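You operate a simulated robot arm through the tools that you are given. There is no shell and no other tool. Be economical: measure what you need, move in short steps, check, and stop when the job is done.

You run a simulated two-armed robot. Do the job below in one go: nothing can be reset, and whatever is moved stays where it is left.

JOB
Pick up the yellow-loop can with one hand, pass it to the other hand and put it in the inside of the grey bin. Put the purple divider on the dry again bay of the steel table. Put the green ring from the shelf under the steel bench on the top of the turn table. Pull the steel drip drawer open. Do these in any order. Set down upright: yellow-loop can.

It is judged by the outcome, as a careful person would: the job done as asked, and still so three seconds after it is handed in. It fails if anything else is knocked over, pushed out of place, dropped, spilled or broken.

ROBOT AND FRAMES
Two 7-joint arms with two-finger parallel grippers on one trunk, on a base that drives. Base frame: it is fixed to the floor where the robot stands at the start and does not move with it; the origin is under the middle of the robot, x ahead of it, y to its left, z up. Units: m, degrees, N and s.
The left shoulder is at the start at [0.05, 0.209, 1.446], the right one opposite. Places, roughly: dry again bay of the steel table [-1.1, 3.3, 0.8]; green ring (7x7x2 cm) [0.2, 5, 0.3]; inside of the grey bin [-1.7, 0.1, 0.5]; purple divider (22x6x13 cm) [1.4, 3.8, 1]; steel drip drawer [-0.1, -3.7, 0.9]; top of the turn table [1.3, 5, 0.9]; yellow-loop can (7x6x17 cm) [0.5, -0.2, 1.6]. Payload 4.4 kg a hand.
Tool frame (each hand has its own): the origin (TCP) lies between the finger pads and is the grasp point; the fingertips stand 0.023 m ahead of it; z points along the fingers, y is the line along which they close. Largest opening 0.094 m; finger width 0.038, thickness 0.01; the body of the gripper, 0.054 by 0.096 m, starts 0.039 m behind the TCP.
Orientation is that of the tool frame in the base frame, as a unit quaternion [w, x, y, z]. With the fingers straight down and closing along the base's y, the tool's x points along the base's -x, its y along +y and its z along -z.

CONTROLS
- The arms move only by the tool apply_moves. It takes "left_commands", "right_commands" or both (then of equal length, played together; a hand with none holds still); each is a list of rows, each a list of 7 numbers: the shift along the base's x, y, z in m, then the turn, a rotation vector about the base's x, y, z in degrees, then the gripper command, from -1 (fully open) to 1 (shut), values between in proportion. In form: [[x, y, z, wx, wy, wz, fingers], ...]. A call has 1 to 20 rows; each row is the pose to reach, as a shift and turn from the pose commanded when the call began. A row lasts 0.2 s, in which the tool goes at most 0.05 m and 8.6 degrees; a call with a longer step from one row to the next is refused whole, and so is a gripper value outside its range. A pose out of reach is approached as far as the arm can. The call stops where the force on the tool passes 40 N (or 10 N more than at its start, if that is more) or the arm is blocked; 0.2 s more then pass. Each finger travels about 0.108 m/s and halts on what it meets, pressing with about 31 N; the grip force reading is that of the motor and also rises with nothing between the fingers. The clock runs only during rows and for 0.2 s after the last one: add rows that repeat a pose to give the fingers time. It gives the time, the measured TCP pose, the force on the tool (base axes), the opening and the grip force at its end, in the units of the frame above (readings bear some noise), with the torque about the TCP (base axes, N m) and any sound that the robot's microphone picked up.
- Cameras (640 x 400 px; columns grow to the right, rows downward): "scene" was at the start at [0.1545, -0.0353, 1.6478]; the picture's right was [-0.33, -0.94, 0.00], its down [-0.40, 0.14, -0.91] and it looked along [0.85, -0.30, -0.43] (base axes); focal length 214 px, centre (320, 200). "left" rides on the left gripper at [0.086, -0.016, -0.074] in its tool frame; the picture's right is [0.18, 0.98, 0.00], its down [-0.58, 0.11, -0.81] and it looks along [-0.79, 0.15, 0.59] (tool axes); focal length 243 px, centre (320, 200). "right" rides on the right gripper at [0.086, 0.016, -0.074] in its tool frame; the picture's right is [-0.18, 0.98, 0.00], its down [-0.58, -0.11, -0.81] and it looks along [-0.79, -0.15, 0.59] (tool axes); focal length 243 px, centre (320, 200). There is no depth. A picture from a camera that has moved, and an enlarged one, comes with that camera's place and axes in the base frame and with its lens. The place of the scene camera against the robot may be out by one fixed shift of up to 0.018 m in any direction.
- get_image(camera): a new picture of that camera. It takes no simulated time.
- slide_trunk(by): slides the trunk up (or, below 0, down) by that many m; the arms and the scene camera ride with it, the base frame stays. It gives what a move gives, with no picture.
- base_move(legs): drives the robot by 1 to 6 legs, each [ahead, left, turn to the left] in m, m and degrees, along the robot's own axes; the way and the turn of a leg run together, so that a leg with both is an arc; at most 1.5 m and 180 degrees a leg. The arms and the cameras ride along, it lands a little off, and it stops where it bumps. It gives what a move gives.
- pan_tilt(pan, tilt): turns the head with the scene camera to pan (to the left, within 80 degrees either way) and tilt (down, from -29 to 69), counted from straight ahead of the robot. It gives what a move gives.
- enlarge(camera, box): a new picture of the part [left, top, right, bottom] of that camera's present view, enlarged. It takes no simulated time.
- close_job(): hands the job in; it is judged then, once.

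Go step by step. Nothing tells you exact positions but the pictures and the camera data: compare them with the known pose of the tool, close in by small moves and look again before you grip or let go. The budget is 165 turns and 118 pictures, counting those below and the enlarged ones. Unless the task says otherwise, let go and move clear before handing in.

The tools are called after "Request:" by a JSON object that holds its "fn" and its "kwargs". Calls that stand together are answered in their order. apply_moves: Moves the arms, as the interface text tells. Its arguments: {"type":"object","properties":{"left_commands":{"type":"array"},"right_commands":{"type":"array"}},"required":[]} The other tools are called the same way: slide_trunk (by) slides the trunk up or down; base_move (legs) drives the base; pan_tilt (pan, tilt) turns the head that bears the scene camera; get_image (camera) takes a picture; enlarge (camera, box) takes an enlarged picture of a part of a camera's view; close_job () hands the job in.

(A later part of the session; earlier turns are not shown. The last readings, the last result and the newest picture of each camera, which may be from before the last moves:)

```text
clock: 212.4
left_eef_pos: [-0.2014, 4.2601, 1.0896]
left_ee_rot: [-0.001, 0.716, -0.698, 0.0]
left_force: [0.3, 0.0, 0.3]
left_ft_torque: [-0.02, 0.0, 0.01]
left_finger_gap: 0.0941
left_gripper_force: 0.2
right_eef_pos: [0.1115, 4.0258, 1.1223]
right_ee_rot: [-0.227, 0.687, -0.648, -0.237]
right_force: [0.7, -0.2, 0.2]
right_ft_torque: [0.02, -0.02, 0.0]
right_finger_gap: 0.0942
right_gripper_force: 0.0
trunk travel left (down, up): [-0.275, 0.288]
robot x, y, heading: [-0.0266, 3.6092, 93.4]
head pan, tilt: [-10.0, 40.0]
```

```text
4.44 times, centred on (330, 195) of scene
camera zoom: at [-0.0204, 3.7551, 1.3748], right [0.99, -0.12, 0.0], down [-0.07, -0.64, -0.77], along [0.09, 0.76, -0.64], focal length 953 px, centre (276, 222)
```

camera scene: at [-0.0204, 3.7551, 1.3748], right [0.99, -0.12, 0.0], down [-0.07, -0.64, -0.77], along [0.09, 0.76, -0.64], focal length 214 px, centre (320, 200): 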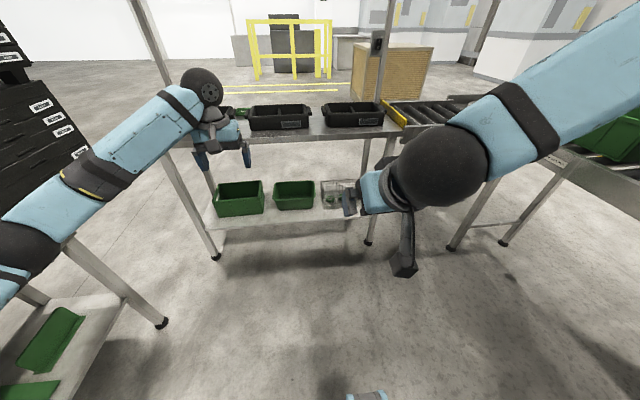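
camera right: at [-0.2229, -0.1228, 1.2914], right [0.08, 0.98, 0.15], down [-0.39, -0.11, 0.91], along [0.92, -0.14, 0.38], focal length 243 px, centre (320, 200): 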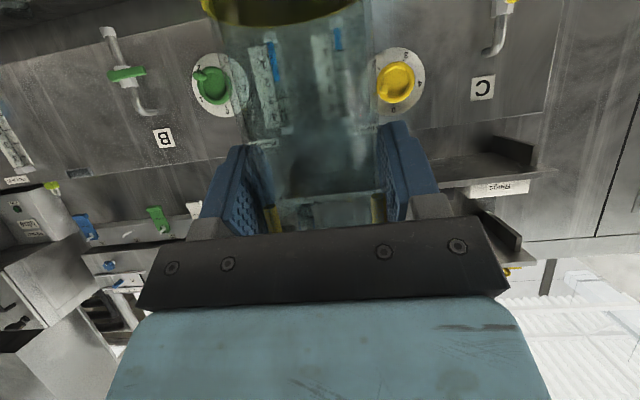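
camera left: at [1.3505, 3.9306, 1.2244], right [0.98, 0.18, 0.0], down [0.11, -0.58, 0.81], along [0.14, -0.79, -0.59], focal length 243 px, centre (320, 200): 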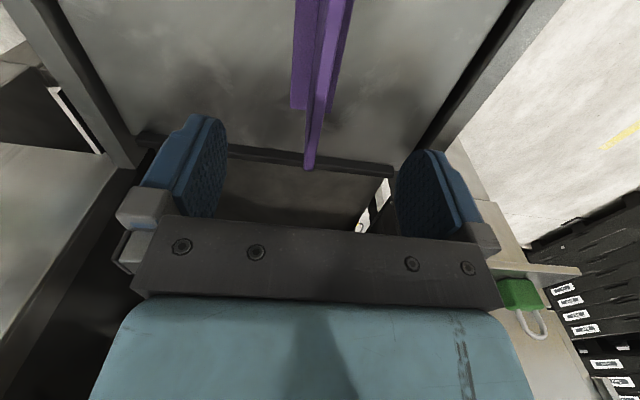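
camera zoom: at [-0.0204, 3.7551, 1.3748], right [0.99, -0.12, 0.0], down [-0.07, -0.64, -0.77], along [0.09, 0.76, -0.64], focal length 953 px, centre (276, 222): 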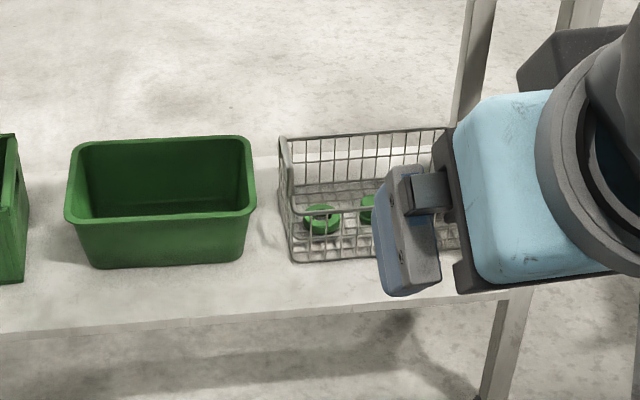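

The rings are in a wire basket on the lower shelf at about x 0.2, y 5.0. I'll pull the hands back, pitch the left hand 30° forward, lower the trunk and drive closer.

Request:
{"fn": "apply_moves", "kwargs": {"left_commands": [[0, -0.04, 0, 7, 0, 0, -1], [0, -0.08, 0, 14, 0, 0, -1], [0, -0.12, 0, 21, 0, 0, -1], [0, -0.16, 0, 28, 0, 0, -1], [0, -0.2, 0, 30, 0, 0, -1]], "right_commands": [[0.03, 0, 0.03, 0, 0, 0, -1], [0.06, 0, 0.06, 0, 0, 0, -1], [0.09, 0, 0.09, 0, 0, 0, -1], [0.12, 0, 0.12, 0, 0, 0, -1], [0.15, 0, 0.15, 0, 0, 0, -1]]}}

Request:
{"fn": "slide_trunk", "kwargs": {"by": -0.25}}

Request:
{"fn": "base_move", "kwargs": {"legs": [[0.55, -0.12, -3]]}}

Request:
{"fn": "get_image", "kwargs": {"camera": "scene"}}

```text
clock: 213.6
left_eef_pos: [-0.2026, 4.0573, 1.0922]
left_ee_rot: [-0.188, 0.69, -0.674, -0.182]
left_force: [-0.2, 0.0, 0.3]
left_ft_torque: [0.0, 0.04, 0.0]
left_finger_gap: 0.0941
left_gripper_force: 0.0
right_eef_pos: [0.2637, 4.0229, 1.273]
right_ee_rot: [-0.228, 0.687, -0.648, -0.238]
right_force: [0.5, -1.2, 0.7]
right_ft_torque: [0.01, 0.02, 0.02]
right_finger_gap: 0.094
right_gripper_force: 0.0
right hand out of reach, approached as far as the arm can: row 1, 2
trunk travel left (down, up): [-0.275, 0.288]
robot x, y, heading: [-0.029, 3.6094, 93.2]
head pan, tilt: [-10.0, 40.0]
```

```text
clock: 216.2
left_eef_pos: [-0.2036, 4.059, 0.8408]
left_ee_rot: [-0.186, 0.69, -0.675, -0.181]
left_force: [0.5, 0.5, -0.6]
left_ft_torque: [0.02, 0.04, 0.01]
left_finger_gap: 0.0938
left_gripper_force: 0.0
right_eef_pos: [0.2616, 4.0242, 1.0224]
right_ee_rot: [-0.227, 0.687, -0.648, -0.237]
right_force: [-0.4, -0.3, -0.1]
right_ft_torque: [0.01, 0.03, -0.01]
right_finger_gap: 0.0938
right_gripper_force: 0.1
trunk travel left (down, up): [-0.025, 0.538]
robot x, y, heading: [-0.0285, 3.6063, 93.3]
head pan, tilt: [-10.0, 40.0]
```

```text
clock: 219.3
left_eef_pos: [-0.0855, 4.5924, 0.8402]
left_ee_rot: [0.191, -0.676, 0.689, 0.177]
left_force: [-0.9, -0.2, 0.0]
left_ft_torque: [0.02, 0.02, -0.01]
left_finger_gap: 0.0939
left_gripper_force: 0.0
right_eef_pos: [0.3775, 4.539, 1.0217]
right_ee_rot: [-0.232, 0.674, -0.662, -0.232]
right_force: [-0.1, -0.4, 1.0]
right_ft_torque: [-0.02, -0.04, 0.01]
right_finger_gap: 0.094
right_gripper_force: 0.0
trunk travel left (down, up): [-0.025, 0.538]
robot x, y, heading: [0.0739, 4.1309, 91.1]
head pan, tilt: [-10.0, 40.0]
```

```text
42 pictures are left
camera scene: at [0.0846, 4.2808, 1.1247], right [0.99, -0.16, 0.0], down [-0.1, -0.64, -0.77], along [0.12, 0.76, -0.64], focal length 214 px, centre (320, 200)
```

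scene: 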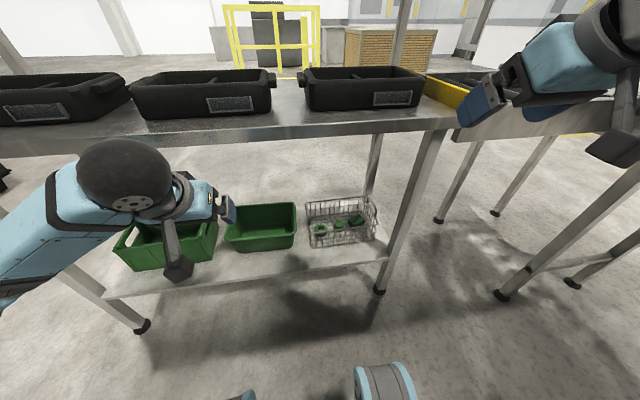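

Request:
{"fn": "enlarge", "kwargs": {"camera": "scene", "box": [290, 180, 390, 260]}}

```text
5.00 times, centred on (340, 220) of scene
camera zoom: at [0.0846, 4.2808, 1.1247], right [0.99, -0.16, 0.0], down [-0.1, -0.64, -0.77], along [0.12, 0.76, -0.64], focal length 1072 px, centre (220, 100)
```

zoom: 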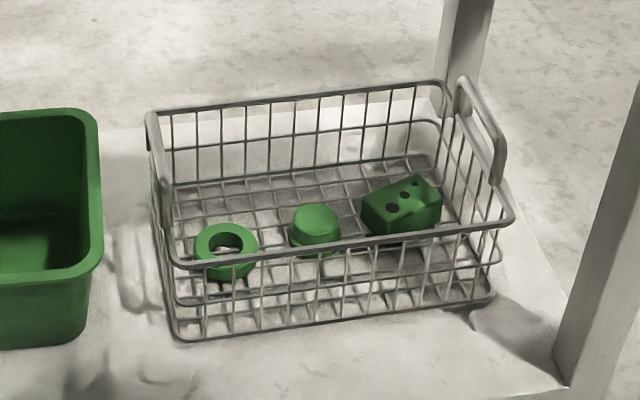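

The ring is in the front-left of the basket at about x 0.21, y 5.03, z 0.30. To keep the camera clear of the basket walls I'll flip the left hand (camera ahead), then approach.

Request:
{"fn": "apply_moves", "kwargs": {"left_commands": [[0, -0.02, 0, -8, 0, 0, -1], [0, -0.04, 0, -16, 0, 0, -1], [0, -0.06, 0, -24, 0, 0, -1], [0, -0.07, 0, -30, 0, 0, -1]], "right_commands": [[0, -0.03, 0.03, 0, 0, 0, -1], [0, -0.06, 0.06, 0, 0, 0, -1], [0, -0.09, 0.09, 0, 0, 0, -1], [0, -0.12, 0.1, 0, 0, 0, -1]]}}

Request:
{"fn": "apply_moves", "kwargs": {"left_commands": [[0, 0, -0.02, 0, 0, -8.5, -1], [0, 0, -0.04, 0, 0, -17, -1], [0, 0, -0.06, 0, 0, -25.5, -1], [0, 0, -0.08, 0, 0, -34, -1], [0, 0, -0.1, 0, 0, -42.5, -1], [0, 0, -0.12, 0, 0, -51, -1], [0, 0, -0.14, 0, 0, -59.5, -1], [0, 0, -0.16, 0, 0, -68, -1], [0, 0, -0.18, 0, 0, -76.5, -1], [0, 0, -0.2, 0, 0, -85, -1], [0, 0, -0.22, 0, 0, -93.5, -1], [0, 0, -0.24, 0, 0, -102, -1], [0, 0, -0.26, 0, 0, -110.5, -1], [0, 0, -0.27, 0, 0, -119, -1], [0, 0, -0.28, 0, 0, -127.5, -1], [0, 0, -0.29, 0, 0, -136, -1], [0, 0, -0.3, 0, 0, -144.5, -1], [0, 0, -0.3, 0, 0, -153, -1], [0, 0, -0.3, 0, 0, -161.5, -1], [0, 0, -0.3, 0, 0, -170, -1]]}}

```text
clock: 220.3
left_eef_pos: [-0.0855, 4.5204, 0.8433]
left_ee_rot: [0.007, -0.704, 0.71, -0.007]
left_force: [-0.3, 0.0, -0.6]
left_ft_torque: [0.02, -0.01, 0.01]
left_finger_gap: 0.0943
left_gripper_force: 0.1
right_eef_pos: [0.3779, 4.4173, 1.1183]
right_ee_rot: [-0.232, 0.675, -0.661, -0.233]
right_force: [0.9, -0.3, 0.4]
right_ft_torque: [-0.02, -0.03, -0.02]
right_finger_gap: 0.094
right_gripper_force: 0.1
trunk travel left (down, up): [-0.025, 0.538]
robot x, y, heading: [0.0759, 4.1345, 91.4]
head pan, tilt: [-10.0, 40.0]
```

```text
clock: 224.5
left_eef_pos: [-0.0853, 4.5213, 0.5406]
left_ee_rot: [-0.007, 0.648, 0.762, -0.009]
left_force: [-0.1, -1.1, 0.9]
left_ft_torque: [0.01, 0.01, -0.01]
left_finger_gap: 0.094
left_gripper_force: 0.1
right_eef_pos: [0.3775, 4.4177, 1.1187]
right_ee_rot: [-0.231, 0.675, -0.662, -0.232]
right_force: [0.7, 0.3, 0.3]
right_ft_torque: [0.0, 0.02, 0.04]
right_finger_gap: 0.0938
right_gripper_force: 0.1
trunk travel left (down, up): [-0.025, 0.538]
robot x, y, heading: [0.0721, 4.1353, 91.1]
head pan, tilt: [-10.0, 40.0]
```

Request:
{"fn": "apply_moves", "kwargs": {"left_commands": [[0, 0, -0.02, 0, 0, -5, -1], [0, 0, -0.04, 0, 0, -9.2, -1]]}}

Request:
{"fn": "apply_moves", "kwargs": {"left_commands": [[0, 0, -0.01, 8, 0, 0, -1], [0, 0, -0.02, 15, 0, 0, -1]]}}

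Request:
{"fn": "base_move", "kwargs": {"legs": [[0.24, -0.28, 0]]}}

Request:
{"fn": "get_image", "kwargs": {"camera": "left"}}

Request:
{"fn": "get_image", "kwargs": {"camera": "scene"}}

```text
clock: 225.1
left_eef_pos: [-0.0858, 4.5231, 0.5009]
left_ee_rot: [-0.006, 0.706, 0.708, -0.008]
left_force: [0.8, 0.6, 0.8]
left_ft_torque: [0.02, 0.0, 0.0]
left_finger_gap: 0.0941
left_gripper_force: 0.0
right_eef_pos: [0.3778, 4.4187, 1.1194]
right_ee_rot: [-0.233, 0.674, -0.662, -0.232]
right_force: [-0.8, -0.1, 0.1]
right_ft_torque: [0.02, -0.01, 0.02]
right_finger_gap: 0.0942
right_gripper_force: 0.1
trunk travel left (down, up): [-0.025, 0.538]
robot x, y, heading: [0.0688, 4.1305, 91.0]
head pan, tilt: [-10.0, 40.0]
```

```text
clock: 225.7
left_eef_pos: [-0.0849, 4.5225, 0.482]
left_ee_rot: [-0.101, 0.699, 0.703, 0.085]
left_force: [0.0, 0.6, 0.3]
left_ft_torque: [0.0, 0.0, 0.02]
left_finger_gap: 0.094
left_gripper_force: 0.0
right_eef_pos: [0.3787, 4.4179, 1.1183]
right_ee_rot: [-0.232, 0.674, -0.662, -0.232]
right_force: [-0.8, -0.2, -0.2]
right_ft_torque: [0.02, 0.0, 0.01]
right_finger_gap: 0.0942
right_gripper_force: 0.1
trunk travel left (down, up): [-0.025, 0.538]
robot x, y, heading: [0.0761, 4.1368, 91.0]
head pan, tilt: [-10.0, 40.0]
```

```text
clock: 228.7
left_eef_pos: [0.1924, 4.7728, 0.4822]
left_ee_rot: [-0.098, 0.702, 0.701, 0.085]
left_force: [-0.7, 0.0, 0.3]
left_ft_torque: [-0.02, 0.02, -0.02]
left_finger_gap: 0.0939
left_gripper_force: 0.1
right_eef_pos: [0.6552, 4.6665, 1.1182]
right_ee_rot: [-0.233, 0.672, -0.664, -0.232]
right_force: [0.5, 0.1, 0.6]
right_ft_torque: [0.0, 0.0, -0.02]
right_finger_gap: 0.0941
right_gripper_force: 0.1
trunk travel left (down, up): [-0.025, 0.538]
robot x, y, heading: [0.3453, 4.3826, 90.5]
head pan, tilt: [-10.0, 40.0]
```

```text
40 pictures are left
camera left: at [0.1778, 4.8362, 0.576], right [0.98, 0.18, 0.03], down [0.12, -0.77, 0.63], along [0.13, -0.61, -0.78], focal length 243 px, centre (320, 200)
```

left: 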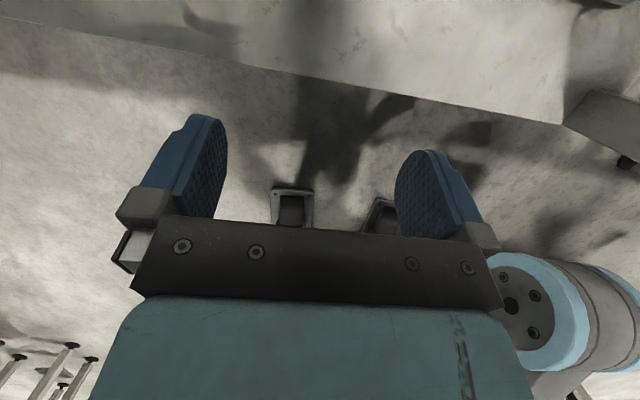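

```text
39 pictures are left
camera scene: at [0.3607, 4.5302, 1.1248], right [0.99, -0.16, 0.0], down [-0.1, -0.63, -0.77], along [0.12, 0.76, -0.64], focal length 214 px, centre (320, 200)
```

scene: 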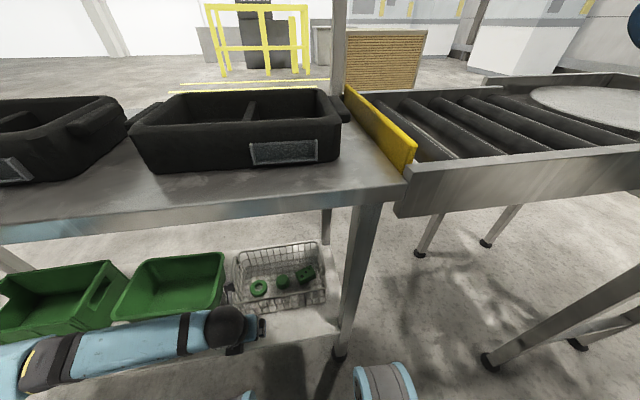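

Request:
{"fn": "enlarge", "kwargs": {"camera": "scene", "box": [210, 225, 350, 345]}}

```text
3.33 times, centred on (280, 285) of scene
camera zoom: at [0.3607, 4.5302, 1.1248], right [0.99, -0.16, 0.0], down [-0.1, -0.63, -0.77], along [0.12, 0.76, -0.64], focal length 715 px, centre (453, -83)
```

zoom: 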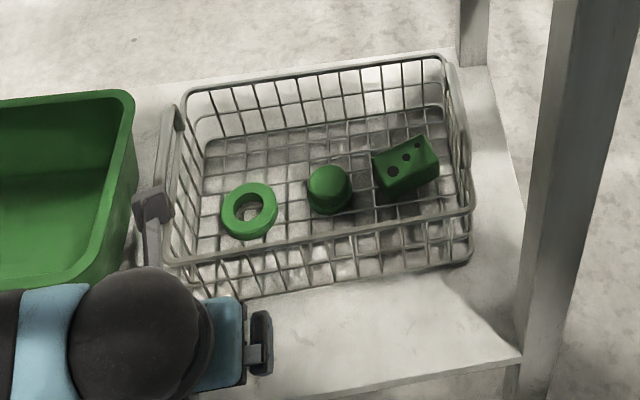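

Request:
{"fn": "apply_moves", "kwargs": {"left_commands": [[0.002, 0.04, -0.005, 0, 0, 0, -0.75], [0.004, 0.08, -0.01, 0, 0, 0, -0.75], [0.006, 0.12, -0.01, 0, 0, 0, -0.75], [0.008, 0.16, -0.01, 0, 0, 0, -0.75], [0.01, 0.2, -0.01, 0, 0, 0, -0.75], [0.01, 0.23, -0.01, 0, 0, 0, -0.75]]}}

Request:
{"fn": "get_image", "kwargs": {"camera": "left"}}

Request:
{"fn": "enlarge", "kwargs": {"camera": "scene", "box": [190, 205, 350, 345]}}

```text
clock: 230.1
left_eef_pos: [0.2026, 5.0034, 0.4699]
left_ee_rot: [-0.099, 0.701, 0.701, 0.085]
left_force: [0.8, -0.1, 0.0]
left_ft_torque: [0.01, 0.0, 0.01]
left_finger_gap: 0.0823
left_gripper_force: 0.0
right_eef_pos: [0.6543, 4.6675, 1.1169]
right_ee_rot: [-0.233, 0.671, -0.664, -0.232]
right_force: [0.4, 0.4, -0.7]
right_ft_torque: [-0.02, -0.02, 0.03]
right_finger_gap: 0.0941
right_gripper_force: 0.0
trunk travel left (down, up): [-0.025, 0.538]
robot x, y, heading: [0.3528, 4.3842, 90.5]
head pan, tilt: [-10.0, 40.0]
```

```text
37 pictures are left
camera left: at [0.1878, 5.0678, 0.5636], right [0.98, 0.18, 0.03], down [0.12, -0.77, 0.63], along [0.13, -0.61, -0.78], focal length 243 px, centre (320, 200)
```

left: 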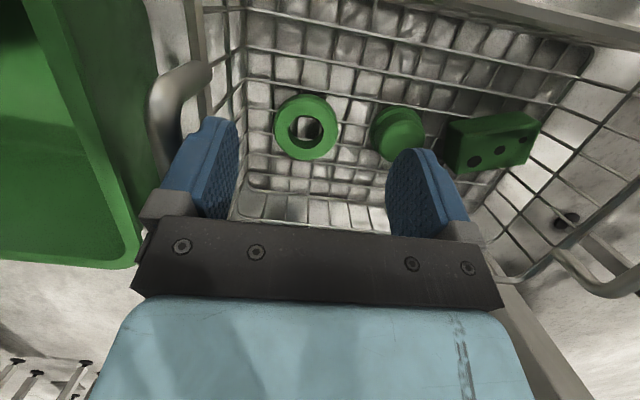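

```text
2.86 times, centred on (270, 275) of scene
camera zoom: at [0.3607, 4.5302, 1.1247], right [0.99, -0.16, 0.0], down [-0.1, -0.63, -0.77], along [0.12, 0.76, -0.64], focal length 613 px, centre (463, -14)
```

zoom: 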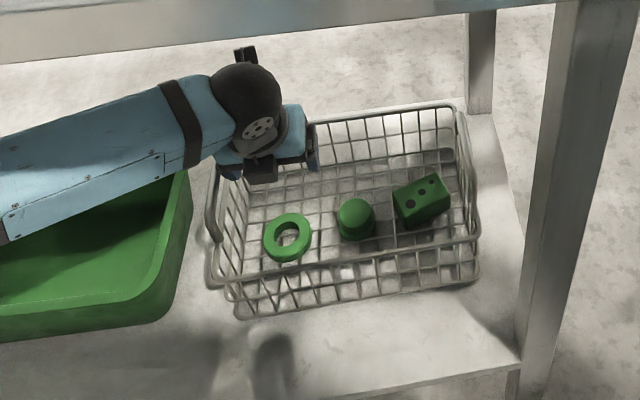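

The hand camera puts the ring at x 0.198, y 4.962, top z≈0.31. I'll move over it with less pitch and go down halfway.

Request:
{"fn": "apply_moves", "kwargs": {"left_commands": [[-0.002, -0.02, 0, -4, 0, 0, -0.75], [-0.004, -0.043, 0, -8, 0, 0, -0.75], [-0.004, -0.043, -0.04, -8, 0, 0, -0.75], [-0.004, -0.043, -0.07, -8, 0, 0, -0.75]]}}

Request:
{"fn": "get_image", "kwargs": {"camera": "left"}}

```text
clock: 231.1
left_eef_pos: [0.1989, 4.9586, 0.4017]
left_ee_rot: [-0.049, 0.707, 0.705, 0.034]
left_force: [-0.2, 0.2, 0.4]
left_ft_torque: [-0.01, 0.02, 0.01]
left_finger_gap: 0.0821
left_gripper_force: 0.1
right_eef_pos: [0.6539, 4.6659, 1.1185]
right_ee_rot: [-0.233, 0.672, -0.664, -0.231]
right_force: [-0.4, -0.7, 0.2]
right_ft_torque: [0.0, 0.03, 0.0]
right_finger_gap: 0.0942
right_gripper_force: 0.0
trunk travel left (down, up): [-0.025, 0.538]
robot x, y, heading: [0.3464, 4.3809, 90.2]
head pan, tilt: [-10.0, 40.0]
```

```text
35 pictures are left
camera left: at [0.1836, 5.0354, 0.4862], right [0.98, 0.18, 0.0], down [0.12, -0.67, 0.73], along [0.13, -0.72, -0.68], focal length 243 px, centre (320, 200)
```

left: 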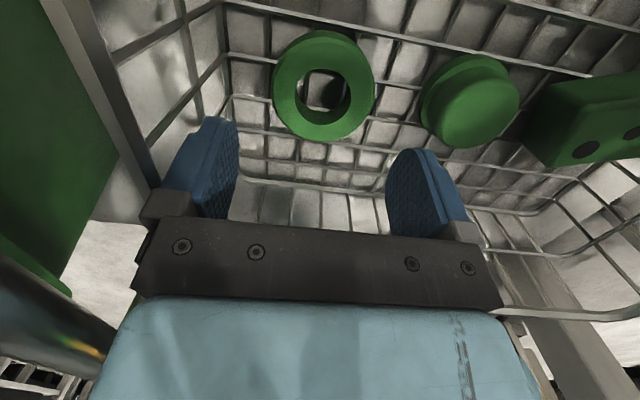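

Well aligned. I'll descend to the ring and close.

Request:
{"fn": "apply_moves", "kwargs": {"left_commands": [[0, 0.002, -0.03, 0, 0, 0, -0.75], [0, 0.004, -0.055, 0, 0, 0, -0.75], [0, 0.004, -0.075, 0, 0, 0, -0.75], [0, 0.004, -0.085, 0, 0, 0, -0.75], [0, 0.004, -0.085, 0, 0, 0, -0.2], [0, 0.004, -0.085, 0, 0, 0, 0.4], [0, 0.004, -0.085, 0, 0, 0, 1], [0, 0.004, -0.085, 0, 0, 0, 1]]}}

Request:
{"fn": "get_image", "kwargs": {"camera": "left"}}

```text
clock: 231.8
left_eef_pos: [0.1998, 4.9668, 0.3512]
left_ee_rot: [-0.048, 0.707, 0.704, 0.042]
left_force: [-2.1, -7.6, 19.9]
left_ft_torque: [-0.49, -0.81, -0.42]
left_finger_gap: 0.0814
left_gripper_force: 0.2
right_eef_pos: [0.6544, 4.6652, 1.1189]
right_ee_rot: [-0.232, 0.673, -0.664, -0.231]
right_force: [-0.2, -0.1, 1.3]
right_ft_torque: [0.0, -0.01, 0.0]
right_finger_gap: 0.0937
right_gripper_force: 0.1
trunk travel left (down, up): [-0.025, 0.538]
robot x, y, heading: [0.3418, 4.3817, 90.5]
head pan, tilt: [-10.0, 40.0]
stopped in row 3 (left hand): the force on the tool passed its limit at 58 N (the readings are from after the stop); the commanded pose is now the measured one
```

```text
34 pictures are left
camera left: at [0.185, 5.0429, 0.4364], right [0.98, 0.18, 0.01], down [0.11, -0.68, 0.72], along [0.14, -0.71, -0.69], focal length 243 px, centre (320, 200)
```

left: 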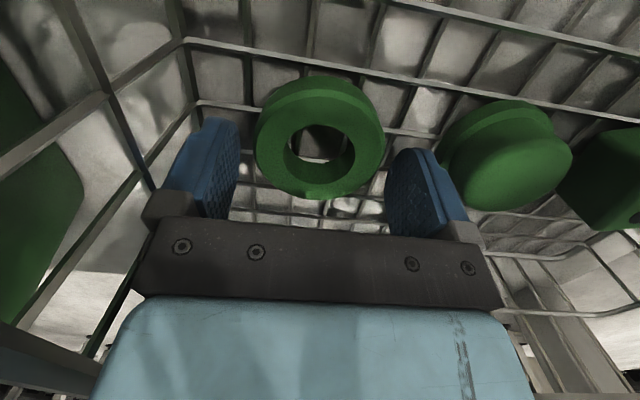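

The right fingertip landed on the ring's edge; the hand is about 4 mm too far left. I'll lift a little, shift right, open slightly more and go down again.

Request:
{"fn": "apply_moves", "kwargs": {"left_commands": [[0, 0, 0.015, 0, 0, 0, -0.9], [0.0045, 0, 0.015, 0, 0, 0, -0.9], [0.0045, 0.001, 0.0, 0, 0, 0, -0.9], [0.0045, 0.001, -0.015, 0, 0, 0, -0.9], [0.0045, 0.001, -0.027, 0, 0, 0, -0.9], [0.0045, 0.001, -0.027, 0, 0, 0, -0.9]]}}

Request:
{"fn": "get_image", "kwargs": {"camera": "left"}}

```text
clock: 232.8
left_eef_pos: [0.2066, 4.9709, 0.351]
left_ee_rot: [-0.048, 0.707, 0.705, 0.046]
left_force: [-2.1, -7.5, 23.6]
left_ft_torque: [-0.6, -0.98, -0.52]
left_finger_gap: 0.0883
left_gripper_force: 0.0
right_eef_pos: [0.6536, 4.6662, 1.1183]
right_ee_rot: [-0.233, 0.672, -0.663, -0.231]
right_force: [-0.3, 0.6, 0.7]
right_ft_torque: [-0.01, 0.03, -0.01]
right_finger_gap: 0.0939
right_gripper_force: 0.0
trunk travel left (down, up): [-0.025, 0.538]
robot x, y, heading: [0.3466, 4.3855, 90.9]
head pan, tilt: [-10.0, 40.0]
stopped in row 4 (left hand): the force on the tool passed its limit at 57 N (the readings are from after the stop); the commanded pose is now the measured one
```

```text
33 pictures are left
camera left: at [0.1914, 5.0465, 0.4364], right [0.98, 0.18, 0.02], down [0.11, -0.68, 0.72], along [0.14, -0.71, -0.69], focal length 243 px, centre (320, 200)
```

left: 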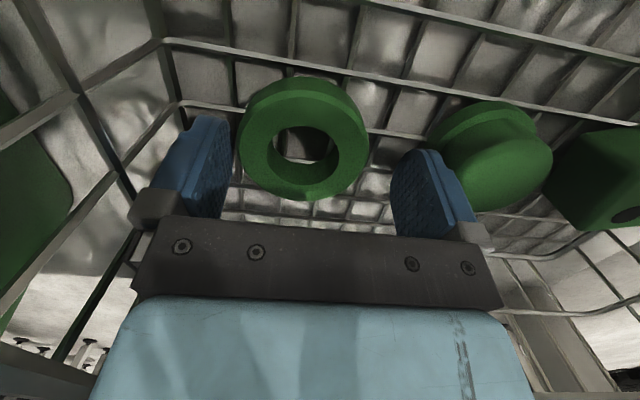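

The contact is really the block on the hand against the basket's front rim. I'll lift and turn the hand 45° so that the camera and block lie along the basket's free diagonal.

Request:
{"fn": "apply_moves", "kwargs": {"left_commands": [[-0.003, 0, 0.03, -3, 0, 0, -0.75], [-0.006, 0.003, 0.06, -7.6, 0, 0, -0.75], [-0.006, 0.005, 0.09, -7.6, 0, 0, -0.75]]}}

Request:
{"fn": "apply_moves", "kwargs": {"left_commands": [[0, 0, 0, 0, 0, -8, -0.75], [0, 0, 0, 0, 0, -16, -0.75], [0, 0, 0, 0, 0, -24, -0.75], [0, 0, 0, 0, 0, -32, -0.75], [0, 0, 0, 0, 0, -40, -0.75], [0, 0, 0, 0, 0, -45, -0.75]]}}

Request:
{"fn": "apply_moves", "kwargs": {"left_commands": [[0, 0, 0, -4.2, 4.2, 0, -0.75], [0, 0, 0, -8.5, 8.5, 0, -0.75]]}}

Request:
{"fn": "get_image", "kwargs": {"camera": "left"}}

```text
clock: 233.6
left_eef_pos: [0.1998, 4.9753, 0.439]
left_ee_rot: [0.0, 0.709, 0.706, -0.003]
left_force: [-0.2, 0.3, 0.7]
left_ft_torque: [-0.02, -0.02, -0.01]
left_finger_gap: 0.0823
left_gripper_force: 0.1
right_eef_pos: [0.6536, 4.6658, 1.1181]
right_ee_rot: [-0.233, 0.673, -0.663, -0.232]
right_force: [0.6, 0.0, -0.2]
right_ft_torque: [0.0, -0.01, -0.01]
right_finger_gap: 0.0941
right_gripper_force: 0.1
trunk travel left (down, up): [-0.025, 0.538]
robot x, y, heading: [0.3473, 4.3842, 90.8]
head pan, tilt: [-10.0, 40.0]
```

```text
clock: 235.0
left_eef_pos: [0.1992, 4.9759, 0.4379]
left_ee_rot: [-0.002, 0.925, 0.381, -0.002]
left_force: [0.6, 0.8, -0.4]
left_ft_torque: [0.02, 0.01, 0.01]
left_finger_gap: 0.0823
left_gripper_force: 0.0
right_eef_pos: [0.6535, 4.6671, 1.1185]
right_ee_rot: [-0.233, 0.672, -0.664, -0.231]
right_force: [-0.5, 0.2, 0.0]
right_ft_torque: [0.01, -0.01, 0.02]
right_finger_gap: 0.0944
right_gripper_force: 0.1
trunk travel left (down, up): [-0.025, 0.538]
robot x, y, heading: [0.3491, 4.385, 90.6]
head pan, tilt: [-10.0, 40.0]
```

```text
clock: 235.6
left_eef_pos: [0.199, 4.9759, 0.4389]
left_ee_rot: [0.038, 0.919, 0.379, -0.101]
left_force: [0.0, 0.5, 0.7]
left_ft_torque: [-0.01, -0.01, 0.0]
left_finger_gap: 0.0825
left_gripper_force: 0.0
right_eef_pos: [0.6538, 4.666, 1.118]
right_ee_rot: [-0.233, 0.673, -0.664, -0.231]
right_force: [-0.2, 0.3, 0.5]
right_ft_torque: [-0.01, 0.01, -0.02]
right_finger_gap: 0.094
right_gripper_force: 0.0
trunk travel left (down, up): [-0.025, 0.538]
robot x, y, heading: [0.349, 4.3806, 90.9]
head pan, tilt: [-10.0, 40.0]
```

```text
32 pictures are left
camera left: at [0.2585, 5.0569, 0.4934], right [0.82, -0.57, -0.04], down [-0.2, -0.36, 0.91], along [-0.54, -0.74, -0.41], focal length 243 px, centre (320, 200)
```

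left: 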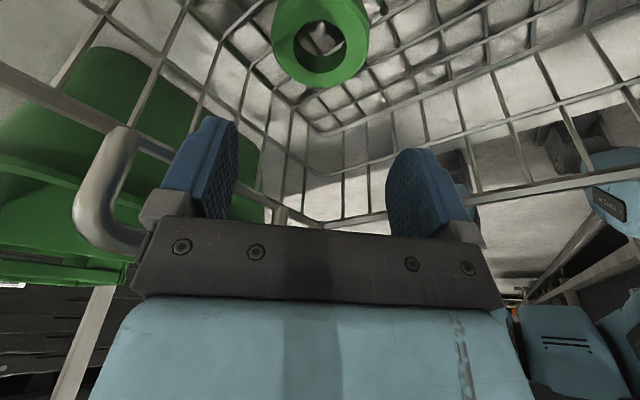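

Request:
{"fn": "apply_moves", "kwargs": {"left_commands": [[-0.002, -0.002, -0.03, 0, 0, 0, -0.75], [-0.003, -0.003, -0.06, 0, 0, 0, -0.75], [-0.003, -0.003, -0.075, 0, 0, 0, -0.75]]}}

Request:
{"fn": "get_image", "kwargs": {"camera": "left"}}

Request:
{"fn": "enlarge", "kwargs": {"camera": "scene", "box": [210, 225, 350, 325]}}

```text
clock: 236.4
left_eef_pos: [0.1965, 4.9729, 0.3627]
left_ee_rot: [0.04, 0.919, 0.379, -0.1]
left_force: [0.0, -0.9, 0.3]
left_ft_torque: [0.18, -0.05, -0.08]
left_finger_gap: 0.0821
left_gripper_force: 0.0
right_eef_pos: [0.6544, 4.6674, 1.1185]
right_ee_rot: [-0.232, 0.673, -0.663, -0.231]
right_force: [-0.1, 0.3, -1.1]
right_ft_torque: [0.01, 0.0, -0.01]
right_finger_gap: 0.0939
right_gripper_force: 0.0
trunk travel left (down, up): [-0.025, 0.538]
robot x, y, heading: [0.3476, 4.3861, 90.7]
head pan, tilt: [-10.0, 40.0]
```

```text
31 pictures are left
camera left: at [0.2566, 5.0545, 0.4168], right [0.82, -0.57, -0.04], down [-0.2, -0.36, 0.91], along [-0.54, -0.74, -0.41], focal length 243 px, centre (320, 200)
```

left: 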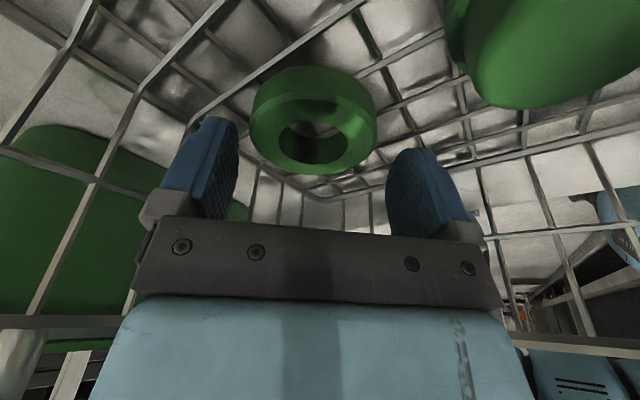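

```text
4.00 times, centred on (280, 275) of scene
camera zoom: at [0.3603, 4.5299, 1.1248], right [0.99, -0.16, 0.0], down [-0.1, -0.63, -0.77], along [0.12, 0.76, -0.64], focal length 858 px, centre (480, -100)
```

zoom: 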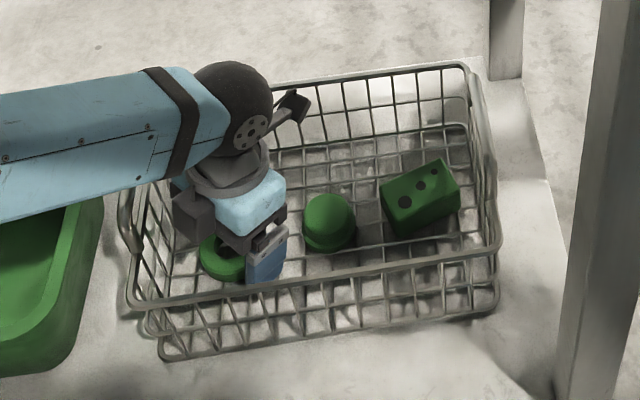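

Request:
{"fn": "apply_moves", "kwargs": {"left_commands": [[-0.001, 0, -0.012, 0, 0, 0, -0.75], [-0.002, 0, -0.024, 0, 0, 0, -0.75], [-0.002, 0, -0.034, 0, 0, 0, -0.75], [-0.002, 0, -0.034, 0, 0, 0, -0.75]]}}

Request:
{"fn": "get_image", "kwargs": {"camera": "left"}}

```text
clock: 237.2
left_eef_pos: [0.1982, 4.9746, 0.3538]
left_ee_rot: [0.039, 0.92, 0.379, -0.097]
left_force: [-0.6, -5.6, 19.7]
left_ft_torque: [-0.42, -0.57, -0.56]
left_finger_gap: 0.082
left_gripper_force: 0.1
left hand out of reach, approached as far as the arm can: row 2, 3, 4
right_eef_pos: [0.654, 4.6659, 1.1179]
right_ee_rot: [-0.233, 0.673, -0.663, -0.232]
right_force: [0.0, -0.5, -0.1]
right_ft_torque: [0.02, 0.01, -0.02]
right_finger_gap: 0.094
right_gripper_force: 0.0
trunk travel left (down, up): [-0.025, 0.538]
robot x, y, heading: [0.3434, 4.3774, 90.5]
head pan, tilt: [-10.0, 40.0]
stopped in row 4 (left hand): the force on the tool passed its limit at 58 N (the readings are from after the stop); the commanded pose is now the measured one
```

```text
29 pictures are left
camera left: at [0.2572, 5.0557, 0.407], right [0.82, -0.57, -0.04], down [-0.21, -0.36, 0.91], along [-0.53, -0.74, -0.41], focal length 243 px, centre (320, 200)
```

left: 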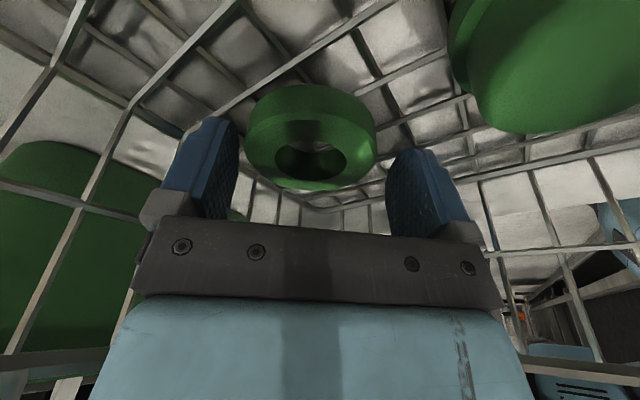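

Comparing ring sizes over the descent, the ring is ~57 mm across and sits higher, with its top near z 0.345, so the fingertips were touching the basket floor. The ring is ~1.5 cm further along the diagonal; I'll shift and close.

Request:
{"fn": "apply_moves", "kwargs": {"left_commands": [[0, 0, 0.004, 0, 0, 0, -0.75], [0.006, 0.006, 0.004, 0, 0, 0, -0.75], [0.011, 0.012, 0.003, 0, 0, 0, -0.75], [0.011, 0.012, 0.003, 0, 0, 0, -0.3], [0.011, 0.012, 0.003, 0, 0, 0, 0.1], [0.011, 0.012, 0.003, 0, 0, 0, 0.5], [0.011, 0.012, 0.003, 0, 0, 0, 1], [0.011, 0.012, 0.003, 0, 0, 0, 1]]}}

Request:
{"fn": "get_image", "kwargs": {"camera": "left"}}

```text
clock: 239.0
left_eef_pos: [0.1977, 4.9738, 0.3536]
left_ee_rot: [0.039, 0.92, 0.379, -0.097]
left_force: [-0.9, -2.4, -0.1]
left_ft_torque: [0.08, 0.0, -0.07]
left_finger_gap: 0.0605
left_gripper_force: 31.0
left hand out of reach, approached as far as the arm can: row 2, 3, 4, 5, 6, 7, 8
right_eef_pos: [0.6533, 4.6661, 1.1185]
right_ee_rot: [-0.232, 0.673, -0.664, -0.231]
right_force: [-0.7, 0.2, 0.5]
right_ft_torque: [0.01, 0.03, -0.01]
right_finger_gap: 0.0938
right_gripper_force: 0.0
trunk travel left (down, up): [-0.025, 0.538]
robot x, y, heading: [0.3461, 4.3792, 90.8]
head pan, tilt: [-10.0, 40.0]
```

```text
28 pictures are left
camera left: at [0.2567, 5.0557, 0.4076], right [0.82, -0.57, -0.04], down [-0.21, -0.36, 0.91], along [-0.53, -0.74, -0.41], focal length 243 px, centre (320, 200)
```

left: 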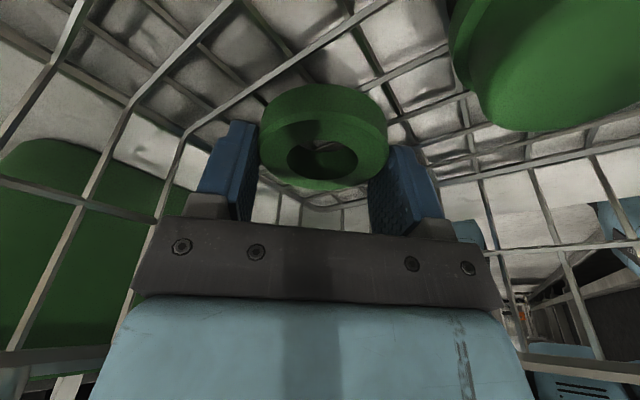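

The fingers have closed on the ring with a 60 mm gap. I'll lift gently and check.

Request:
{"fn": "apply_moves", "kwargs": {"left_commands": [[-0.005, -0.005, 0.015, 0, 0, 0, 1], [-0.008, -0.008, 0.035, 0, 0, 0, 1], [-0.008, -0.008, 0.055, 0, 0, 0, 1], [-0.008, -0.008, 0.08, 0, 0, 0, 1]]}}

Request:
{"fn": "get_image", "kwargs": {"camera": "left"}}

Request:
{"fn": "enlarge", "kwargs": {"camera": "scene", "box": [190, 205, 350, 335]}}

```text
clock: 240.0
left_eef_pos: [0.1889, 4.9666, 0.4338]
left_ee_rot: [0.04, 0.92, 0.378, -0.098]
left_force: [-0.8, 0.0, 0.5]
left_ft_torque: [0.01, -0.02, 0.03]
left_finger_gap: 0.0605
left_gripper_force: 31.0
right_eef_pos: [0.6546, 4.6666, 1.1183]
right_ee_rot: [-0.232, 0.672, -0.664, -0.232]
right_force: [0.1, 0.9, -1.3]
right_ft_torque: [-0.02, 0.0, 0.0]
right_finger_gap: 0.0939
right_gripper_force: 0.1
trunk travel left (down, up): [-0.025, 0.538]
robot x, y, heading: [0.3454, 4.3832, 90.6]
head pan, tilt: [-10.0, 40.0]
```

```text
27 pictures are left
camera left: at [0.2479, 5.0482, 0.488], right [0.82, -0.57, -0.04], down [-0.2, -0.36, 0.91], along [-0.53, -0.74, -0.41], focal length 243 px, centre (320, 200)
```

left: 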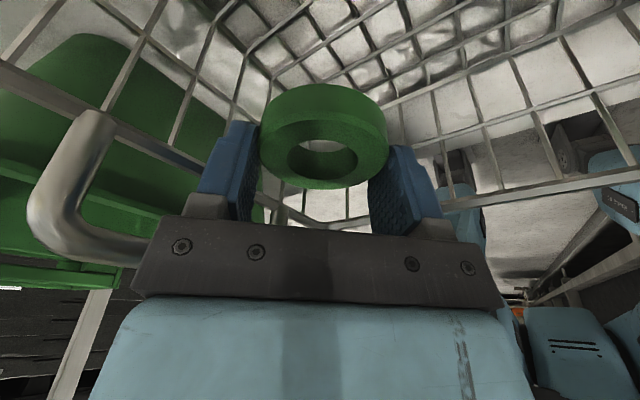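

```text
3.08 times, centred on (270, 270) of scene
camera zoom: at [0.3599, 4.53, 1.1248], right [0.99, -0.16, 0.0], down [-0.1, -0.63, -0.77], along [0.12, 0.76, -0.64], focal length 660 px, centre (474, -15)
```

zoom: 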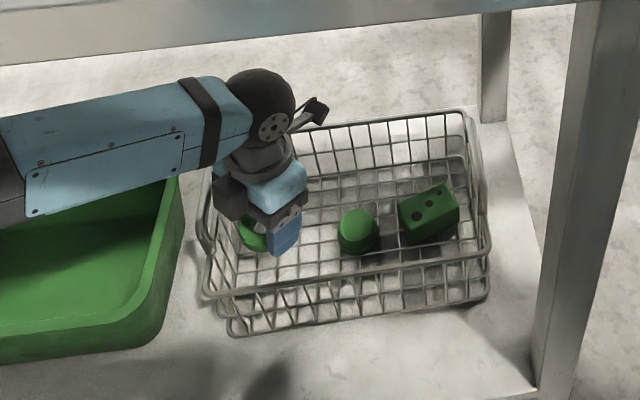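

The ring is held. I'll raise it above the rim and withdraw the robot straight back, then raise the trunk and look at the turntable.

Request:
{"fn": "apply_moves", "kwargs": {"left_commands": [[0, 0, 0.025, 0, 0, 0, 1], [0, 0, 0.05, 0, 0, 0, 1], [0, 0, 0.07, 0, 0, 0, 1]]}}

Request:
{"fn": "base_move", "kwargs": {"legs": [[-0.5, 0, 0]]}}

Request:
{"fn": "slide_trunk", "kwargs": {"by": 0.5}}

Request:
{"fn": "pan_tilt", "kwargs": {"pan": -35, "tilt": 30}}

Request:
{"fn": "get_image", "kwargs": {"camera": "scene"}}

```text
clock: 240.8
left_eef_pos: [0.1899, 4.9645, 0.5026]
left_ee_rot: [0.04, 0.919, 0.379, -0.098]
left_force: [0.1, -0.1, 0.8]
left_ft_torque: [-0.03, 0.03, 0.0]
left_finger_gap: 0.0606
left_gripper_force: 31.0
right_eef_pos: [0.6529, 4.6677, 1.1167]
right_ee_rot: [-0.232, 0.673, -0.663, -0.231]
right_force: [-0.6, -0.2, 0.4]
right_ft_torque: [0.0, -0.02, -0.01]
right_finger_gap: 0.094
right_gripper_force: 0.1
trunk travel left (down, up): [-0.025, 0.538]
robot x, y, heading: [0.3458, 4.382, 90.6]
head pan, tilt: [-10.0, 40.0]
```

```text
clock: 243.7
left_eef_pos: [0.1981, 4.4809, 0.5036]
left_ee_rot: [0.039, 0.921, 0.375, -0.097]
left_force: [0.3, -0.5, -1.0]
left_ft_torque: [0.05, -0.02, -0.01]
left_finger_gap: 0.0607
left_gripper_force: 30.4
right_eef_pos: [0.6615, 4.18, 1.1182]
right_ee_rot: [-0.233, 0.67, -0.666, -0.23]
right_force: [-0.7, -0.5, 0.3]
right_ft_torque: [-0.01, 0.05, -0.04]
right_finger_gap: 0.0941
right_gripper_force: 0.0
trunk travel left (down, up): [-0.025, 0.538]
robot x, y, heading: [0.3506, 3.8966, 90.5]
head pan, tilt: [-10.0, 40.0]
```

```text
refused: 0.5 is not a number from -0.4 to 0.4
```

```text
clock: 244.6
left_eef_pos: [0.1974, 4.4816, 0.5036]
left_ee_rot: [0.039, 0.921, 0.375, -0.098]
left_force: [0.1, 0.0, -0.9]
left_ft_torque: [0.0, 0.03, -0.01]
left_finger_gap: 0.0608
left_gripper_force: 30.4
right_eef_pos: [0.6607, 4.1808, 1.1187]
right_ee_rot: [-0.233, 0.67, -0.666, -0.23]
right_force: [-0.6, -1.3, 0.3]
right_ft_torque: [0.02, -0.01, 0.02]
right_finger_gap: 0.0941
right_gripper_force: 0.0
trunk travel left (down, up): [-0.025, 0.538]
robot x, y, heading: [0.3498, 3.8982, 90.3]
head pan, tilt: [-35.0, 30.0]
```

```text
25 pictures are left
camera scene: at [0.4026, 4.0361, 1.1401], right [0.82, -0.57, 0.0], down [-0.28, -0.41, -0.87], along [0.49, 0.71, -0.5], focal length 214 px, centre (320, 200)
```

scene: 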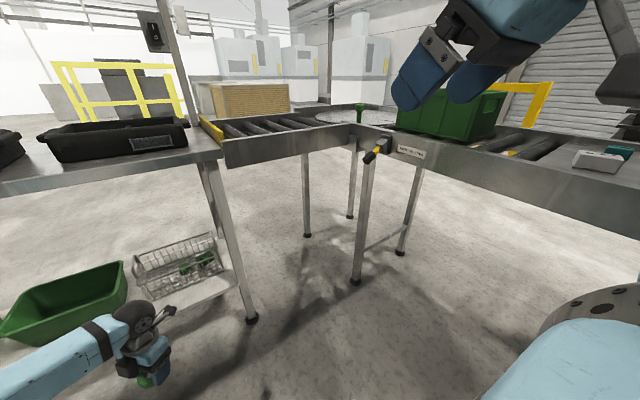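

I'll raise the trunk and arm, then curve round toward the turntable corner.

Request:
{"fn": "slide_trunk", "kwargs": {"by": 0.4}}

Request:
{"fn": "apply_moves", "kwargs": {"left_commands": [[0, -0.02, 0.04, 0, 0, 0, 1], [0, -0.04, 0.08, 0, 0, 0, 1], [0, -0.06, 0.12, 0, 0, 0, 1], [0, -0.08, 0.16, 0, 0, 0, 1], [0, -0.08, 0.2, 0, 0, 0, 1], [0, -0.08, 0.24, 0, 0, 0, 1]]}}

Request:
{"fn": "base_move", "kwargs": {"legs": [[0.2, -0.1, -30], [0.25, 0, -30]]}}

Request:
{"fn": "pan_tilt", "kwargs": {"pan": 15, "tilt": 40}}

Request:
{"fn": "get_image", "kwargs": {"camera": "scene"}}

```text
clock: 248.4
left_eef_pos: [0.1991, 4.4812, 0.9021]
left_ee_rot: [0.039, 0.921, 0.375, -0.098]
left_force: [0.0, 0.7, -0.9]
left_ft_torque: [0.0, -0.01, -0.04]
left_finger_gap: 0.0609
left_gripper_force: 31.1
right_eef_pos: [0.6611, 4.1801, 1.5181]
right_ee_rot: [-0.233, 0.67, -0.667, -0.23]
right_force: [0.1, -0.2, 0.1]
right_ft_torque: [-0.05, 0.0, 0.0]
right_finger_gap: 0.094
right_gripper_force: 0.1
trunk travel left (down, up): [-0.425, 0.138]
robot x, y, heading: [0.3518, 3.8978, 90.3]
head pan, tilt: [-35.0, 30.0]
```

```text
clock: 249.8
left_eef_pos: [0.1965, 4.3991, 1.1452]
left_ee_rot: [0.039, 0.921, 0.375, -0.099]
left_force: [0.5, 0.0, -1.1]
left_ft_torque: [0.02, 0.0, -0.04]
left_finger_gap: 0.0607
left_gripper_force: 31.5
right_eef_pos: [0.661, 4.1791, 1.5168]
right_ee_rot: [-0.234, 0.669, -0.667, -0.229]
right_force: [-0.1, 0.2, -0.1]
right_ft_torque: [0.02, 0.0, 0.04]
right_finger_gap: 0.0941
right_gripper_force: 0.1
trunk travel left (down, up): [-0.425, 0.138]
robot x, y, heading: [0.3514, 3.8972, 90.2]
head pan, tilt: [-35.0, 30.0]
```

```text
clock: 253.2
left_eef_pos: [1.027, 4.6263, 1.1449]
left_ee_rot: [-0.016, 0.985, -0.138, -0.104]
left_force: [0.2, -0.1, -0.1]
left_ft_torque: [0.03, -0.01, -0.01]
left_finger_gap: 0.0606
left_gripper_force: 31.1
right_eef_pos: [1.0649, 4.1137, 1.5176]
right_ee_rot: [0.317, -0.244, 0.913, 0.081]
right_force: [0.5, -1.1, 0.6]
right_ft_torque: [0.01, 0.0, -0.01]
right_finger_gap: 0.0942
right_gripper_force: 0.0
trunk travel left (down, up): [-0.425, 0.138]
robot x, y, heading: [0.6669, 4.243, 30.0]
head pan, tilt: [-35.0, 30.0]
```

```text
clock: 254.4
left_eef_pos: [1.0273, 4.6276, 1.1448]
left_ee_rot: [-0.016, 0.985, -0.139, -0.105]
left_force: [0.8, -0.1, -0.7]
left_ft_torque: [0.01, 0.02, -0.01]
left_finger_gap: 0.0606
left_gripper_force: 31.6
right_eef_pos: [1.0658, 4.1149, 1.5177]
right_ee_rot: [0.317, -0.244, 0.913, 0.082]
right_force: [-0.1, 0.3, -0.2]
right_ft_torque: [0.04, -0.02, 0.0]
right_finger_gap: 0.094
right_gripper_force: 0.2
trunk travel left (down, up): [-0.425, 0.138]
robot x, y, heading: [0.6678, 4.2423, 30.1]
head pan, tilt: [15.0, 40.0]
```

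```text
24 pictures are left
camera scene: at [0.7874, 4.333, 1.5248], right [0.71, -0.71, 0.0], down [-0.46, -0.45, -0.77], along [0.54, 0.54, -0.64], focal length 214 px, centre (320, 200)
```

scene: 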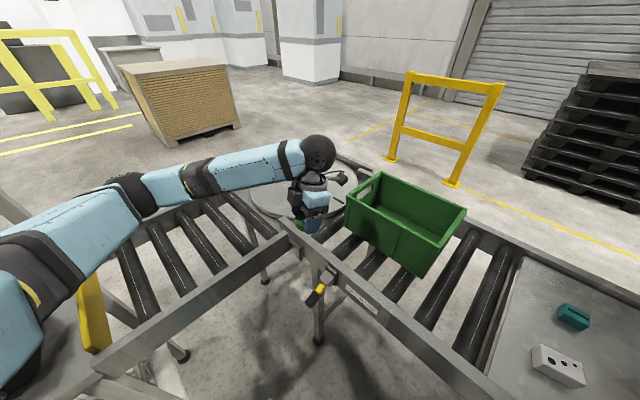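

The turntable's centre is about x 1.31, y 4.96. I'll edge the base closer, bringing the hand over its near side.

Request:
{"fn": "base_move", "kwargs": {"legs": [[0.22, 0.06, 0]]}}

Request:
{"fn": "apply_moves", "kwargs": {"left_commands": [[0.02, 0.035, 0, 0, 0, 0, 1], [0.04, 0.07, 0, 0, 0, 0, 1], [0.05, 0.1, 0, 0, 0, 0, 1], [0.055, 0.13, 0, 0, 0, 0, 1]]}}

Request:
{"fn": "enlarge", "kwargs": {"camera": "scene", "box": [180, 80, 440, 280]}}

Request:
{"fn": "get_image", "kwargs": {"camera": "left"}}

```text
clock: 256.1
left_eef_pos: [1.1775, 4.7865, 1.145]
left_ee_rot: [-0.015, 0.985, -0.135, -0.104]
left_force: [0.3, 0.8, -0.2]
left_ft_torque: [0.01, 0.01, -0.02]
left_finger_gap: 0.0606
left_gripper_force: 31.1
right_eef_pos: [1.2199, 4.2742, 1.519]
right_ee_rot: [0.317, -0.248, 0.912, 0.083]
right_force: [-0.8, -0.3, 0.0]
right_ft_torque: [-0.05, 0.0, 0.02]
right_finger_gap: 0.094
right_gripper_force: 0.1
trunk travel left (down, up): [-0.425, 0.138]
robot x, y, heading: [0.8259, 4.403, 30.2]
head pan, tilt: [15.0, 40.0]
```

```text
clock: 257.1
left_eef_pos: [1.2322, 4.9171, 1.1499]
left_ee_rot: [-0.015, 0.985, -0.135, -0.104]
left_force: [-0.8, -0.1, -0.3]
left_ft_torque: [-0.02, 0.01, 0.01]
left_finger_gap: 0.0607
left_gripper_force: 31.2
right_eef_pos: [1.2181, 4.2763, 1.5179]
right_ee_rot: [0.317, -0.248, 0.911, 0.084]
right_force: [0.2, 0.6, -0.5]
right_ft_torque: [0.01, -0.02, -0.03]
right_finger_gap: 0.094
right_gripper_force: 0.1
trunk travel left (down, up): [-0.425, 0.138]
robot x, y, heading: [0.8227, 4.402, 30.3]
head pan, tilt: [15.0, 40.0]
```

```text
2.00 times, centred on (310, 180) of scene
camera zoom: at [0.9395, 4.4917, 1.5248], right [0.71, -0.7, 0.0], down [-0.45, -0.46, -0.77], along [0.54, 0.54, -0.64], focal length 429 px, centre (340, 240)
```

zoom: 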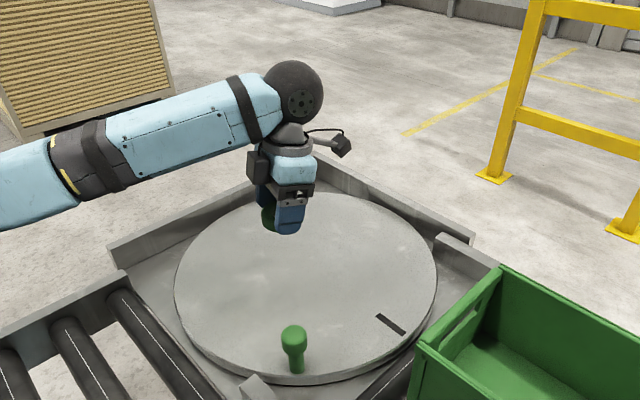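

```text
22 pictures are left
camera left: at [1.3312, 4.9055, 1.2038], right [-0.09, -0.99, -0.04], down [-0.41, 0.0, 0.91], along [-0.91, 0.1, -0.41], focal length 243 px, centre (320, 200)
```

left: 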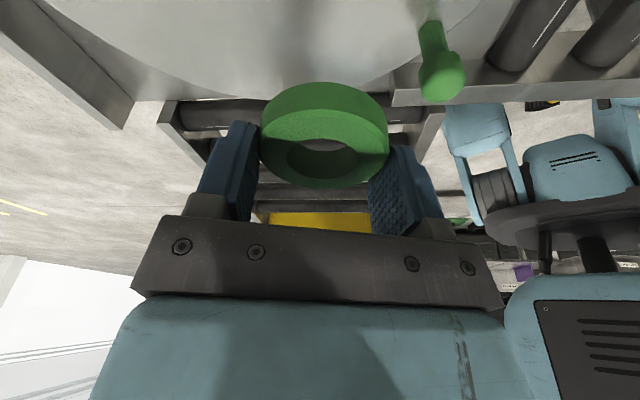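

Over the disc. I'll move nearer its centre and lower, then go down in small steps.

Request:
{"fn": "apply_moves", "kwargs": {"left_commands": [[0.02, 0.01, -0.03, 0, 0, 0, 1], [0.04, 0.015, -0.06, 0, 0, 0, 1], [0.04, 0.015, -0.1, 0, 0, 0, 1], [0.04, 0.015, -0.13, 0, 0, 0, 1], [0.04, 0.015, -0.15, 0, 0, 0, 1]]}}

Request:
{"fn": "enlarge", "kwargs": {"camera": "scene", "box": [220, 120, 380, 250]}}

```text
clock: 258.3
left_eef_pos: [1.2435, 4.9243, 1.1238]
left_ee_rot: [-0.016, 0.986, -0.131, -0.104]
left_force: [-0.2, -0.3, -0.5]
left_ft_torque: [-0.02, -0.01, 0.0]
left_finger_gap: 0.0608
left_gripper_force: 31.1
left hand out of reach, approached as far as the arm can: row 1, 2, 3, 4, 5
right_eef_pos: [1.2197, 4.2736, 1.5174]
right_ee_rot: [0.317, -0.248, 0.912, 0.084]
right_force: [0.2, 0.2, 0.4]
right_ft_torque: [-0.01, -0.01, 0.0]
right_finger_gap: 0.0939
right_gripper_force: 0.0
trunk travel left (down, up): [-0.425, 0.138]
robot x, y, heading: [0.8208, 4.3989, 30.4]
head pan, tilt: [15.0, 40.0]
```

```text
3.08 times, centred on (300, 185) of scene
camera zoom: at [0.94, 4.491, 1.5248], right [0.71, -0.7, 0.0], down [-0.45, -0.46, -0.77], along [0.54, 0.55, -0.64], focal length 660 px, centre (382, 246)
```

zoom: 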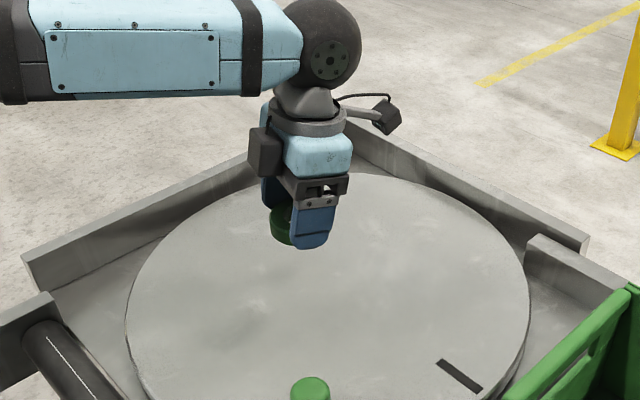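

I'll lower with the trunk instead.

Request:
{"fn": "slide_trunk", "kwargs": {"by": -0.13}}

Request:
{"fn": "get_image", "kwargs": {"camera": "left"}}

```text
clock: 259.8
left_eef_pos: [1.2442, 4.9237, 0.993]
left_ee_rot: [-0.016, 0.986, -0.133, -0.104]
left_force: [-0.1, 0.2, -0.8]
left_ft_torque: [0.0, -0.03, 0.0]
left_finger_gap: 0.0607
left_gripper_force: 31.2
right_eef_pos: [1.2199, 4.2746, 1.3877]
right_ee_rot: [0.317, -0.248, 0.911, 0.083]
right_force: [-0.9, 0.6, -1.3]
right_ft_torque: [0.01, -0.01, 0.03]
right_finger_gap: 0.094
right_gripper_force: 0.1
trunk travel left (down, up): [-0.295, 0.268]
robot x, y, heading: [0.82, 4.4016, 30.6]
head pan, tilt: [15.0, 40.0]
```

```text
20 pictures are left
camera left: at [1.3442, 4.9128, 1.0483], right [-0.09, -1.0, -0.04], down [-0.41, 0.0, 0.91], along [-0.91, 0.1, -0.41], focal length 243 px, centre (320, 200)
```

left: 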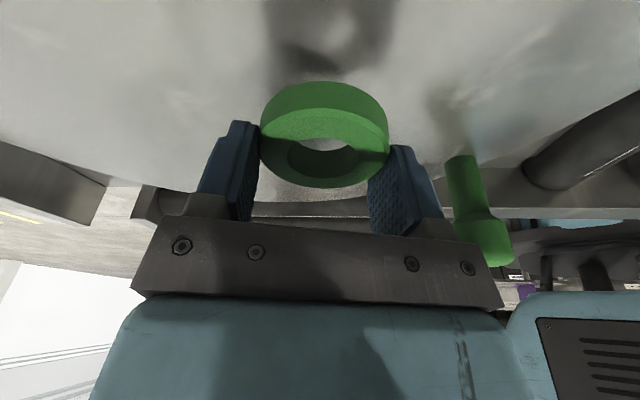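

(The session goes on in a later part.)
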